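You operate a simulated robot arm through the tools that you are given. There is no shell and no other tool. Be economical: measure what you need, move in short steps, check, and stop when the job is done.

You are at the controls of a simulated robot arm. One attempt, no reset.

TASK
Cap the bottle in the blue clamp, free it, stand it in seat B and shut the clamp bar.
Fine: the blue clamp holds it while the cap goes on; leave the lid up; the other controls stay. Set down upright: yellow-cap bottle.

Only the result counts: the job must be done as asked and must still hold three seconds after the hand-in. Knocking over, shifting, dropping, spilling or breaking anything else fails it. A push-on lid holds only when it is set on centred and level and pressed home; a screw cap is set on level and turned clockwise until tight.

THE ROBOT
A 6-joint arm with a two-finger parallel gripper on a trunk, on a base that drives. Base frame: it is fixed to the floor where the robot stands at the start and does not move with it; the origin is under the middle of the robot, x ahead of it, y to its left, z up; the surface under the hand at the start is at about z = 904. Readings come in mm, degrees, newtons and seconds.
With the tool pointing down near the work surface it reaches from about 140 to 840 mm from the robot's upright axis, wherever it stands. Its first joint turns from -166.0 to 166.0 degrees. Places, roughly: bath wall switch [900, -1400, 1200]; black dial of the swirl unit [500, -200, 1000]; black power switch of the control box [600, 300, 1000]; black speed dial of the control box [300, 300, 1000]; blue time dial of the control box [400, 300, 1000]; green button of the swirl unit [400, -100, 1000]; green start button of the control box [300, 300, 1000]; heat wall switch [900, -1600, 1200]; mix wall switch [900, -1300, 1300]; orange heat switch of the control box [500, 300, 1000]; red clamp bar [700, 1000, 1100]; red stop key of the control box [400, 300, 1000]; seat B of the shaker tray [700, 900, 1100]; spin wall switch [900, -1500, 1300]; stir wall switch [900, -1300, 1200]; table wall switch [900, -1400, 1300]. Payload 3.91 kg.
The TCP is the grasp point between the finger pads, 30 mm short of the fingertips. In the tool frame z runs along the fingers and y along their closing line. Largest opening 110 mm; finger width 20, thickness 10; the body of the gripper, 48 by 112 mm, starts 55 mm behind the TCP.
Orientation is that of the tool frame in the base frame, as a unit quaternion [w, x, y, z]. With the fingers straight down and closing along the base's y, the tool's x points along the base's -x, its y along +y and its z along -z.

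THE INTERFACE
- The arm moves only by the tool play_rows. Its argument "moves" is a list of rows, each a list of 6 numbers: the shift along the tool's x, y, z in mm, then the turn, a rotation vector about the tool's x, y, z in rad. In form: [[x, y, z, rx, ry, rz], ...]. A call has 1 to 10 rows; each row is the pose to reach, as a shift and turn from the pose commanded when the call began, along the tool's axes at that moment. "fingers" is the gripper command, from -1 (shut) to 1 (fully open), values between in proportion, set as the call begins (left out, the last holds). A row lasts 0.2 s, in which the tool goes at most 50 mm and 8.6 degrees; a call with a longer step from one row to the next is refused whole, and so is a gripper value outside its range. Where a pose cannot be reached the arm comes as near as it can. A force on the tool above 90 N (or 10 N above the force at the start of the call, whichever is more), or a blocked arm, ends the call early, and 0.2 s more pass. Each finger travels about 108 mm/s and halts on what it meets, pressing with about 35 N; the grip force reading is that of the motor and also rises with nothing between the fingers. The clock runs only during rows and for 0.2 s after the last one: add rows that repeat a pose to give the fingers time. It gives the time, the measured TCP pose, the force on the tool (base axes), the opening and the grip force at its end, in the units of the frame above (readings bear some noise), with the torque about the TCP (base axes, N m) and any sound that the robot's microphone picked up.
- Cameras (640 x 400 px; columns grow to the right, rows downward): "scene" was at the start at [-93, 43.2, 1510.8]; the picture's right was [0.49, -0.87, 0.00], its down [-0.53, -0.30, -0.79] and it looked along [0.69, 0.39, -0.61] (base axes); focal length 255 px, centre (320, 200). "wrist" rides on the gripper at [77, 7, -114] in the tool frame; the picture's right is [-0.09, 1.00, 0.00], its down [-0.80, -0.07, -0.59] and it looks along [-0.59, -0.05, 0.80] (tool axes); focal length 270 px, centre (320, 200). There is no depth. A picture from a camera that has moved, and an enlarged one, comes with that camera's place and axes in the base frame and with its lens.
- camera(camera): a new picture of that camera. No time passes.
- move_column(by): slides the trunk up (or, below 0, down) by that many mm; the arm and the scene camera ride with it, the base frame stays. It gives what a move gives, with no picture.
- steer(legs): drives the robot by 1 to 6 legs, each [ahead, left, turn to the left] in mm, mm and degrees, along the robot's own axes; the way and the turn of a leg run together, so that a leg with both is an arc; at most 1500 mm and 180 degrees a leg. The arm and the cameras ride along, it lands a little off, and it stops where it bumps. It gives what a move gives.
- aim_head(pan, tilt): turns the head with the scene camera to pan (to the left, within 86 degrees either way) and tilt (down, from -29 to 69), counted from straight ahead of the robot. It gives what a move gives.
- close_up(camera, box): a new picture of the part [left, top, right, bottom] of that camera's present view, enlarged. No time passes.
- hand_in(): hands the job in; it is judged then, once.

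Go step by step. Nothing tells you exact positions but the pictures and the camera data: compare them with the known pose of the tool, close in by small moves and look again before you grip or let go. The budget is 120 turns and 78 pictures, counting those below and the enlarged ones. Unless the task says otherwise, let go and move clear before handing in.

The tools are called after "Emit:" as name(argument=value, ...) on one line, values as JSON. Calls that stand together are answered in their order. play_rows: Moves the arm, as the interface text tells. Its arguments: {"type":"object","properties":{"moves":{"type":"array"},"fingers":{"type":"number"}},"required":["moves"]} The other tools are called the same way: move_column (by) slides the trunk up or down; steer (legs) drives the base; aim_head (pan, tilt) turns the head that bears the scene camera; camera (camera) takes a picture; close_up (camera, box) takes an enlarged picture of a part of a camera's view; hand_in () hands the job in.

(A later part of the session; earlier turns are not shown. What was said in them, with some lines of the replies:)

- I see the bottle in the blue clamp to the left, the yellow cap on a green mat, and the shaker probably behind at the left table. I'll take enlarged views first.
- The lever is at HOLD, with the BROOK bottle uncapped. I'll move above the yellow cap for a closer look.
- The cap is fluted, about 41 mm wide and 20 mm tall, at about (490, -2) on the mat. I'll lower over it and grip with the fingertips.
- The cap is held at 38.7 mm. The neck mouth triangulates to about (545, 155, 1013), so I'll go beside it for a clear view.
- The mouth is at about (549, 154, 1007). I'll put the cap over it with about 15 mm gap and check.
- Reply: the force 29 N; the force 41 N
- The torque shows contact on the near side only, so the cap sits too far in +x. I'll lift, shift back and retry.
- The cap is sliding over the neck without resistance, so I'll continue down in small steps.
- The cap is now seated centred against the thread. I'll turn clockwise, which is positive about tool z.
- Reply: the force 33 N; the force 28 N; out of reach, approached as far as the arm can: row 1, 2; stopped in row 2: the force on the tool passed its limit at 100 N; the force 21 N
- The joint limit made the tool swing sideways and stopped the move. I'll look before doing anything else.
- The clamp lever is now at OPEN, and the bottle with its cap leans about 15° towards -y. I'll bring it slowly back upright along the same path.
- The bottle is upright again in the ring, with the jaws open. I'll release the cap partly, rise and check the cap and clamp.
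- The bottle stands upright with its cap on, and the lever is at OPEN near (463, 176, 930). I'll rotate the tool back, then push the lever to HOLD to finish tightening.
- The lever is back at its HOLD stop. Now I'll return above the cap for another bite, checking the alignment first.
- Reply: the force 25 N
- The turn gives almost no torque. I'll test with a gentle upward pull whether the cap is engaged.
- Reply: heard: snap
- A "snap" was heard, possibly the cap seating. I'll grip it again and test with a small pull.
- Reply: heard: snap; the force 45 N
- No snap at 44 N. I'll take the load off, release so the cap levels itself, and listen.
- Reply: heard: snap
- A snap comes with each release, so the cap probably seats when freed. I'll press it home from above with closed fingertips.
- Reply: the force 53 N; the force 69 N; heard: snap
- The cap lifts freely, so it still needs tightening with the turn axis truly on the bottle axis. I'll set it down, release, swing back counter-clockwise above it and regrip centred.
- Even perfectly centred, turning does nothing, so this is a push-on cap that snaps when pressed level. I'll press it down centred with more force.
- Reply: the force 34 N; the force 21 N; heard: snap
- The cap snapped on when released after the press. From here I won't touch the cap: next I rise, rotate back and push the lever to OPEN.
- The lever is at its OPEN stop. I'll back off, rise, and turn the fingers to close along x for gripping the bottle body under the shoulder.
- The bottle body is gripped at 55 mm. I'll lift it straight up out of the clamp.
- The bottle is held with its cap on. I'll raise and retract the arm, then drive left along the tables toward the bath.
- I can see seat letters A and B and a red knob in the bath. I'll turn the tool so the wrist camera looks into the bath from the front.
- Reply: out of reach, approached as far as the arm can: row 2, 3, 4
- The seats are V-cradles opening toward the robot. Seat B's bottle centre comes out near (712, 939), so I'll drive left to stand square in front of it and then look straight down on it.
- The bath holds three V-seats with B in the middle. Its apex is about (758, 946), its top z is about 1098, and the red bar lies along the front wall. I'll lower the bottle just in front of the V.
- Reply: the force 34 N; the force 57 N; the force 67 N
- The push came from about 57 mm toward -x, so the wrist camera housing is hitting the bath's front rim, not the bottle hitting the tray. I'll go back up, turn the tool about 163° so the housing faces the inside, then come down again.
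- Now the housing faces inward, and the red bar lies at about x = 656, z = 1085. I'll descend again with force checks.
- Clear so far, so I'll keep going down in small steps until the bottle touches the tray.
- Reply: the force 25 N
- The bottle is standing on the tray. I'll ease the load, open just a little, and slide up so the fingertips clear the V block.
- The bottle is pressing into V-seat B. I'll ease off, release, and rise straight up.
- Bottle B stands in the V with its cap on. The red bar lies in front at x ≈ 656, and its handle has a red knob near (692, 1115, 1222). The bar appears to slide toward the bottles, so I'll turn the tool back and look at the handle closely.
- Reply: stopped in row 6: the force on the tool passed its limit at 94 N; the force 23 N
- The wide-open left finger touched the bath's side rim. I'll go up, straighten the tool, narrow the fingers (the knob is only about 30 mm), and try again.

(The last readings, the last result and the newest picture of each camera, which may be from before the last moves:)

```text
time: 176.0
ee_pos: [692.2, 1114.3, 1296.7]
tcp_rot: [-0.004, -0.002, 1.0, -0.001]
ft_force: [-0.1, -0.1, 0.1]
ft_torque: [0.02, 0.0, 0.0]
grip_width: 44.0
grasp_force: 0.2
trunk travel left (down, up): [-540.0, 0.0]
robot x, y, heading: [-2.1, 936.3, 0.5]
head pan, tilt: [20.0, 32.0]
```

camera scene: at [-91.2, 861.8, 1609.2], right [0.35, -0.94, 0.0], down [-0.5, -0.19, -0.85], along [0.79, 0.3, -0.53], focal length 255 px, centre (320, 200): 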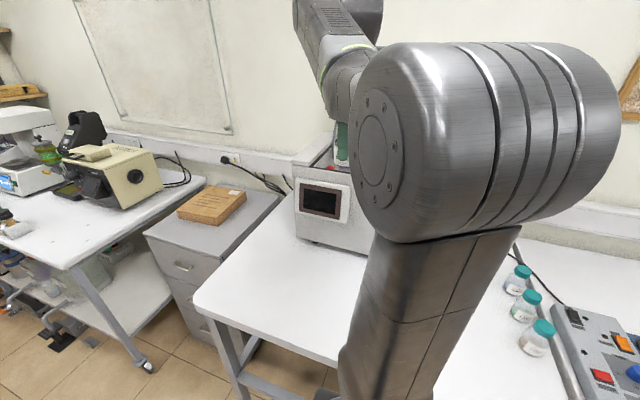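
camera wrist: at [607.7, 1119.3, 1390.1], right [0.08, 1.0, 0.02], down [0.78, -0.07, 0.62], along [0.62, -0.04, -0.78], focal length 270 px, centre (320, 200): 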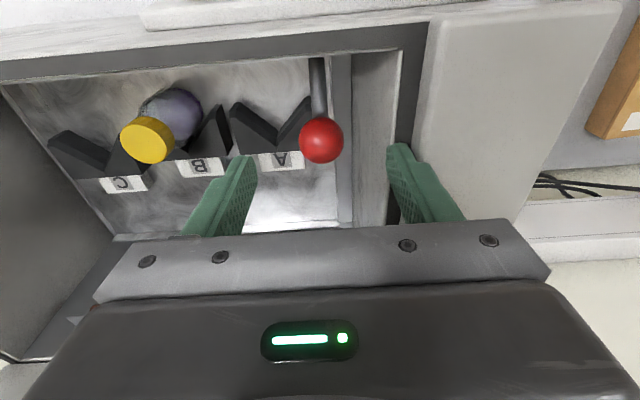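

Emit:
play_rows(moves=[[2, 1, 20, 0, -0.008, 0], [2, 1, 40, 0, -0.008, 0], [2, 1, 55, 0, -0.008, 0], [2, 1, 64, 0, -0.008, 0], [2, 1, 64, 0, -0.008, 0]])

Emit:
play_rows(moves=[[0, 0, 0, 0, 0, 0], [0, 0, 0, 0, 0, 0], [0, 0, 0, 0, 0, 0]], fingers=-1)

```text
time: 177.2
ee_pos: [688.9, 1115.9, 1233.5]
tcp_rot: [0.001, -0.002, 1.0, -0.001]
ft_force: [0.5, 0.4, 1.4]
ft_torque: [-0.01, -0.01, 0.0]
grip_width: 44.1
grasp_force: 0.1
trunk travel left (down, up): [-540.0, 0.0]
robot x, y, heading: [0.2, 935.8, 0.4]
head pan, tilt: [20.0, 32.0]
```

```text
time: 178.0
ee_pos: [688.9, 1115.1, 1232.1]
tcp_rot: [0.0, -0.001, 1.0, -0.002]
ft_force: [-1.4, 1.8, -1.1]
ft_torque: [0.04, -0.12, 0.03]
grip_width: 31.2
grasp_force: 44.9
trunk travel left (down, up): [-540.0, 0.0]
robot x, y, heading: [2.4, 933.8, 0.5]
head pan, tilt: [20.0, 32.0]
```

The knob is gripped. I'll try a small push toward +x and read the force.

Emit:
play_rows(moves=[[-3, 0, 0, 0, 0, 0], [-6, 0, 0, 0, 0, 0], [-6, 0, 0, 0, 0, 0]])

```text
time: 178.8
ee_pos: [695.4, 1115.2, 1233.1]
tcp_rot: [0.001, -0.002, 1.0, -0.001]
ft_force: [0.2, 1.0, -2.3]
ft_torque: [0.05, 0.66, 0.07]
grip_width: 31.2
grasp_force: 44.7
trunk travel left (down, up): [-540.0, 0.0]
robot x, y, heading: [-0.7, 936.2, 0.3]
head pan, tilt: [20.0, 32.0]
```

Emit:
play_rows(moves=[[-4, 0, 1, 0, 0, 0], [-8, 0, 2.2, 0, 0, 0], [-8, 0, 2.2, 0, 0, 0]])

Emit:
play_rows(moves=[[-4, 0, 1.2, 0, 0, 0], [-8, 0, 2.6, 0, 0, 0], [-8, 0, 2.6, 0, 0, 0]])

Emit:
camera(camera="wrist")

```text
time: 179.6
ee_pos: [701.6, 1115.3, 1233.1]
tcp_rot: [0.002, -0.002, 1.0, -0.001]
ft_force: [0.3, 1.2, 14.3]
ft_torque: [-0.05, 1.17, 0.04]
grip_width: 31.3
grasp_force: 44.6
trunk travel left (down, up): [-540.0, 0.0]
robot x, y, heading: [1.3, 935.2, 0.9]
head pan, tilt: [20.0, 32.0]
```

```text
time: 180.4
ee_pos: [709.1, 1114.1, 1231.6]
tcp_rot: [0.005, -0.002, 1.0, -0.001]
ft_force: [6.3, 0.8, 36.3]
ft_torque: [0.05, -0.08, -0.01]
grip_width: 31.3
grasp_force: 44.7
trunk travel left (down, up): [-540.0, 0.0]
robot x, y, heading: [2.3, 935.9, 0.5]
head pan, tilt: [20.0, 32.0]
```

```text
4 pictures are left
camera wrist: at [632.3, 1121.1, 1345.1], right [0.08, 1.0, 0.0], down [0.8, -0.07, 0.6], along [0.6, -0.05, -0.8], focal length 270 px, centre (320, 200)
```

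wrist: 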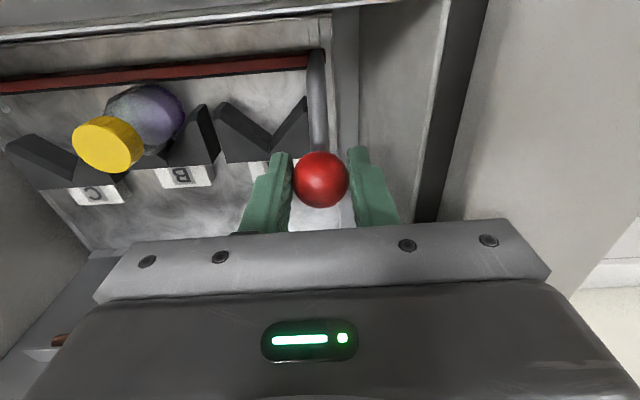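

The bar slides straight along x: it moved about 20 mm with the knob. I'll remove the downward load and keep pushing toward the bottle.

Emit:
play_rows(moves=[[0, 0, -2.5, 0, 0, 0], [-2, 0, -4.5, 0, 0, 0], [-4, 0, -4.5, 0, 0, 0], [-4, 0, -4.5, 0, 0, 0]])

Emit:
play_rows(moves=[[-2, 0, 0, 0, 0, 0], [-4, 0, 0, 0, 0, 0], [-4, 0, 0, 0, 0, 0]])

```text
time: 181.4
ee_pos: [711.6, 1115.9, 1231.3]
tcp_rot: [-0.001, -0.002, 1.0, -0.001]
ft_force: [-16.4, 0.2, 3.8]
ft_torque: [0.02, 0.36, -0.03]
grip_width: 31.4
grasp_force: 45.0
trunk travel left (down, up): [-540.0, 0.0]
robot x, y, heading: [-0.1, 935.7, 0.7]
head pan, tilt: [20.0, 32.0]
```

```text
time: 182.2
ee_pos: [715.5, 1117.8, 1232.6]
tcp_rot: [-0.001, -0.003, 1.0, -0.001]
ft_force: [-33.8, 0.4, -13.7]
ft_torque: [0.03, 0.47, -0.02]
grip_width: 31.8
grasp_force: 45.3
trunk travel left (down, up): [-540.0, 0.0]
robot x, y, heading: [2.0, 936.5, 0.6]
head pan, tilt: [20.0, 32.0]
```

Emit:
close_up(camera="wrist", box=[0, 20, 360, 230])

```text
1.78 times, centred on (180, 125) of wrist
camera zoom: at [638.8, 1122.8, 1346.5], right [0.08, 1.0, 0.0], down [0.8, -0.06, 0.59], along [0.59, -0.05, -0.8], focal length 480 px, centre (569, 333)
```

zoom: 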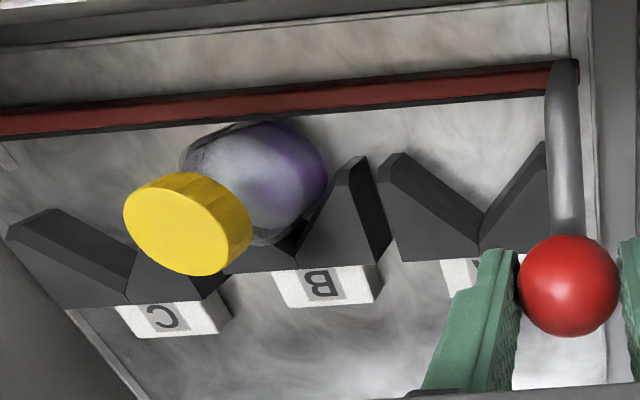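

Emit:
play_rows(moves=[[-1.5, 0, 0, 0, 0, 0], [-3, 0, 0, 0, 0, 0], [-3, 0, 0, 0, 0, 0]])

```text
time: 183.0
ee_pos: [717.6, 1115.7, 1234.0]
tcp_rot: [0.001, -0.002, 1.0, -0.002]
ft_force: [-33.6, 0.1, -13.3]
ft_torque: [0.02, 0.42, 0.03]
grip_width: 31.1
grasp_force: 45.9
trunk travel left (down, up): [-540.0, 0.0]
robot x, y, heading: [0.8, 936.0, 0.4]
head pan, tilt: [20.0, 32.0]
```

Force holds at about 34 N, so the bar is up against the bottle. I'll let go, lift clear and check that it stays.

Emit:
play_rows(moves=[[3, 0, 0, 0, 0, 0], [3, 0, 0, 0, 0, 0]])

Emit:
play_rows(moves=[[0, 0, 0, 0, 0, 0], [0, 0, 0, 0, 0, 0], [0, 0, 0, 0, 0, 0], [0, 0, -25, 0, 0, 0], [0, 0, -60, 0, 0, 0], [0, 0, -60, 0, 0, 0]], fingers=-0.2)

Emit:
camera(camera="wrist")

```text
time: 183.6
ee_pos: [718.0, 1115.0, 1233.4]
tcp_rot: [0.003, -0.001, 1.0, -0.001]
ft_force: [-14.4, 1.7, -4.0]
ft_torque: [-0.05, 0.65, 0.0]
grip_width: 31.3
grasp_force: 44.7
trunk travel left (down, up): [-540.0, 0.0]
robot x, y, heading: [0.6, 932.2, 0.2]
head pan, tilt: [20.0, 32.0]
```

```text
time: 185.0
ee_pos: [719.3, 1115.3, 1292.5]
tcp_rot: [0.0, -0.001, 1.0, -0.001]
ft_force: [0.6, -0.2, 0.0]
ft_torque: [0.05, 0.05, -0.01]
grip_width: 44.2
grasp_force: 0.0
trunk travel left (down, up): [-540.0, 0.0]
robot x, y, heading: [-3.0, 937.9, 0.5]
head pan, tilt: [20.0, 32.0]
```

```text
2 pictures are left
camera wrist: at [643.2, 1122.5, 1406.1], right [0.08, 1.0, 0.0], down [0.8, -0.07, 0.6], along [0.59, -0.05, -0.8], focal length 270 px, centre (320, 200)
```

wrist: 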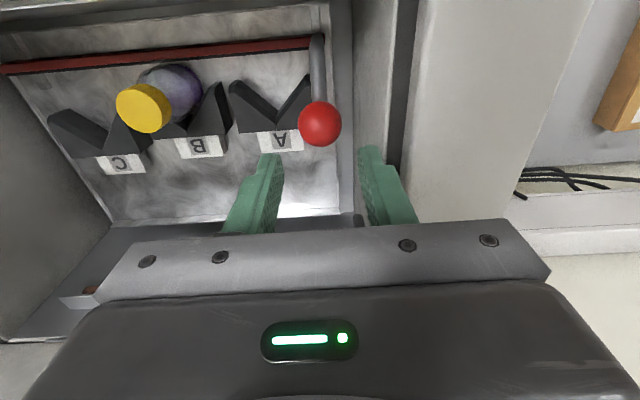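

Emit:
close_up(camera="wrist", box=[60, 20, 360, 180])

```text
2.13 times, centred on (210, 100) of wrist
camera zoom: at [643.2, 1122.5, 1406.1], right [0.08, 1.0, 0.0], down [0.8, -0.07, 0.6], along [0.59, -0.05, -0.8], focal length 577 px, centre (555, 413)
```

zoom: 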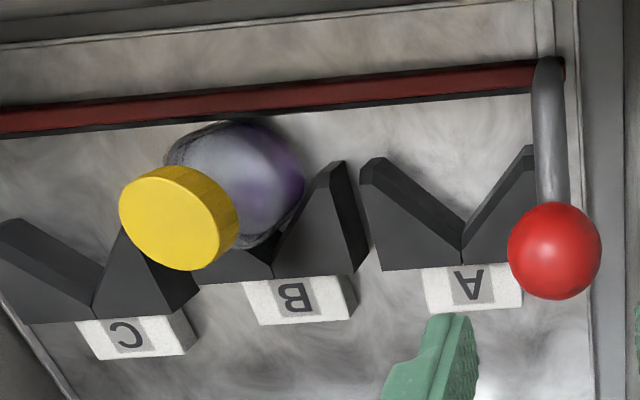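

The bar rests against the bottle, which stands capped and upright in seat B, and the lid is still up. I'll retract the arm clear.

Emit:
play_rows(moves=[[0, 0, -30, 0, 0, 0], [40, 0, -50, 0, 0, 0], [80, -20, -70, 0, 0, 0], [125, -40, -80, 0, 0, 0], [170, -60, -90, 0, 0, 0], [215, -80, -100, 0, 0, 0], [260, -100, -100, 0, 0, 0], [260, -100, -100, 0, 0, 0]])

Emit:
aim_head(pan=-20, tilt=30)

Emit:
camera(camera="wrist")

```text
refused: row 4 steps farther than a row can; nothing moved
```

```text
time: 186.1
ee_pos: [719.2, 1115.2, 1293.1]
tcp_rot: [0.002, -0.002, 1.0, -0.001]
ft_force: [-0.5, -0.2, 0.1]
ft_torque: [0.01, 0.02, 0.0]
grip_width: 44.0
grasp_force: 0.0
trunk travel left (down, up): [-540.0, 0.0]
robot x, y, heading: [0.4, 936.6, 0.6]
head pan, tilt: [-20.0, 30.0]
```

```text
0 pictures are left
camera wrist: at [643.3, 1122.5, 1405.9], right [0.08, 1.0, 0.0], down [0.8, -0.07, 0.6], along [0.59, -0.05, -0.8], focal length 270 px, centre (320, 200)
```

wrist: 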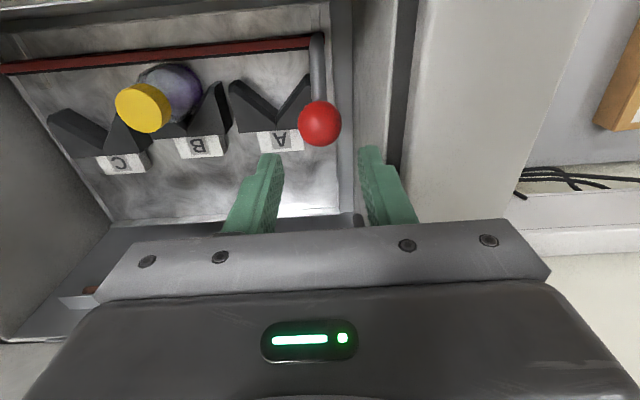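

The bar is unchanged and nothing has moved. I'll retract with shorter steps.

Emit:
play_rows(moves=[[0, 0, -30, 0, 0, 0], [30, -5, -45, 0, 0, 0], [60, -15, -60, 0, 0, 0], [95, -25, -70, 0, 0, 0], [130, -35, -80, 0, 0, 0], [165, -45, -90, 0, 0, 0], [205, -55, -90, 0, 0, 0], [245, -65, -90, 0, 0, 0], [245, -65, -90, 0, 0, 0]])

```text
time: 188.1
ee_pos: [475.5, 1048.3, 1381.2]
tcp_rot: [0.0, -0.002, 1.0, -0.001]
ft_force: [-0.6, 0.5, 0.3]
ft_torque: [-0.02, 0.04, 0.03]
grip_width: 44.1
grasp_force: 0.0
out of reach, approached as far as the arm can: row 1
trunk travel left (down, up): [-540.0, 0.0]
robot x, y, heading: [1.1, 935.2, 0.5]
head pan, tilt: [-20.0, 30.0]
```

The arm is clear, the bottle stands capped in seat B behind the shut bar, and the lid is up, so I'm handing in.

Emit:
hand_in()

```text
The job is handed in.
```

I handed the job in with the capped BROOK bottle upright in seat B, the red clamp bar pushed up against it, and the bath lid still up. Some points are less certain than that sounds.

- **Cap:** I took it to be a push-on cap, because clockwise turning met no resistance and it kept lifting off. A snap was heard when I released it after pressing at about 34 N. I didn't pull-test it after that, because gripping it earlier had loosened it each time.
- **Tilted bottle:** during an early turn the arm reached a joint limit and tipped the bottle about 15° while the cap was only resting on it. The clamp lever was at OPEN afterwards. I stood the bottle back up and reset the lever to HOLD. I saw no spill.
- **Bath rim:** the wrist camera side pressed the front rim at about 66 N, and a finger hit the side rim at about 94 N. I didn't see anything shift.
- **Clamp bar:** it slid about 20 mm and stopped against the bottle at about 34 N. I heard no click and saw no latch, so "shut" is my reading from the last pictures.
- **Clamp lever:** I left it at OPEN after freeing the bottle.
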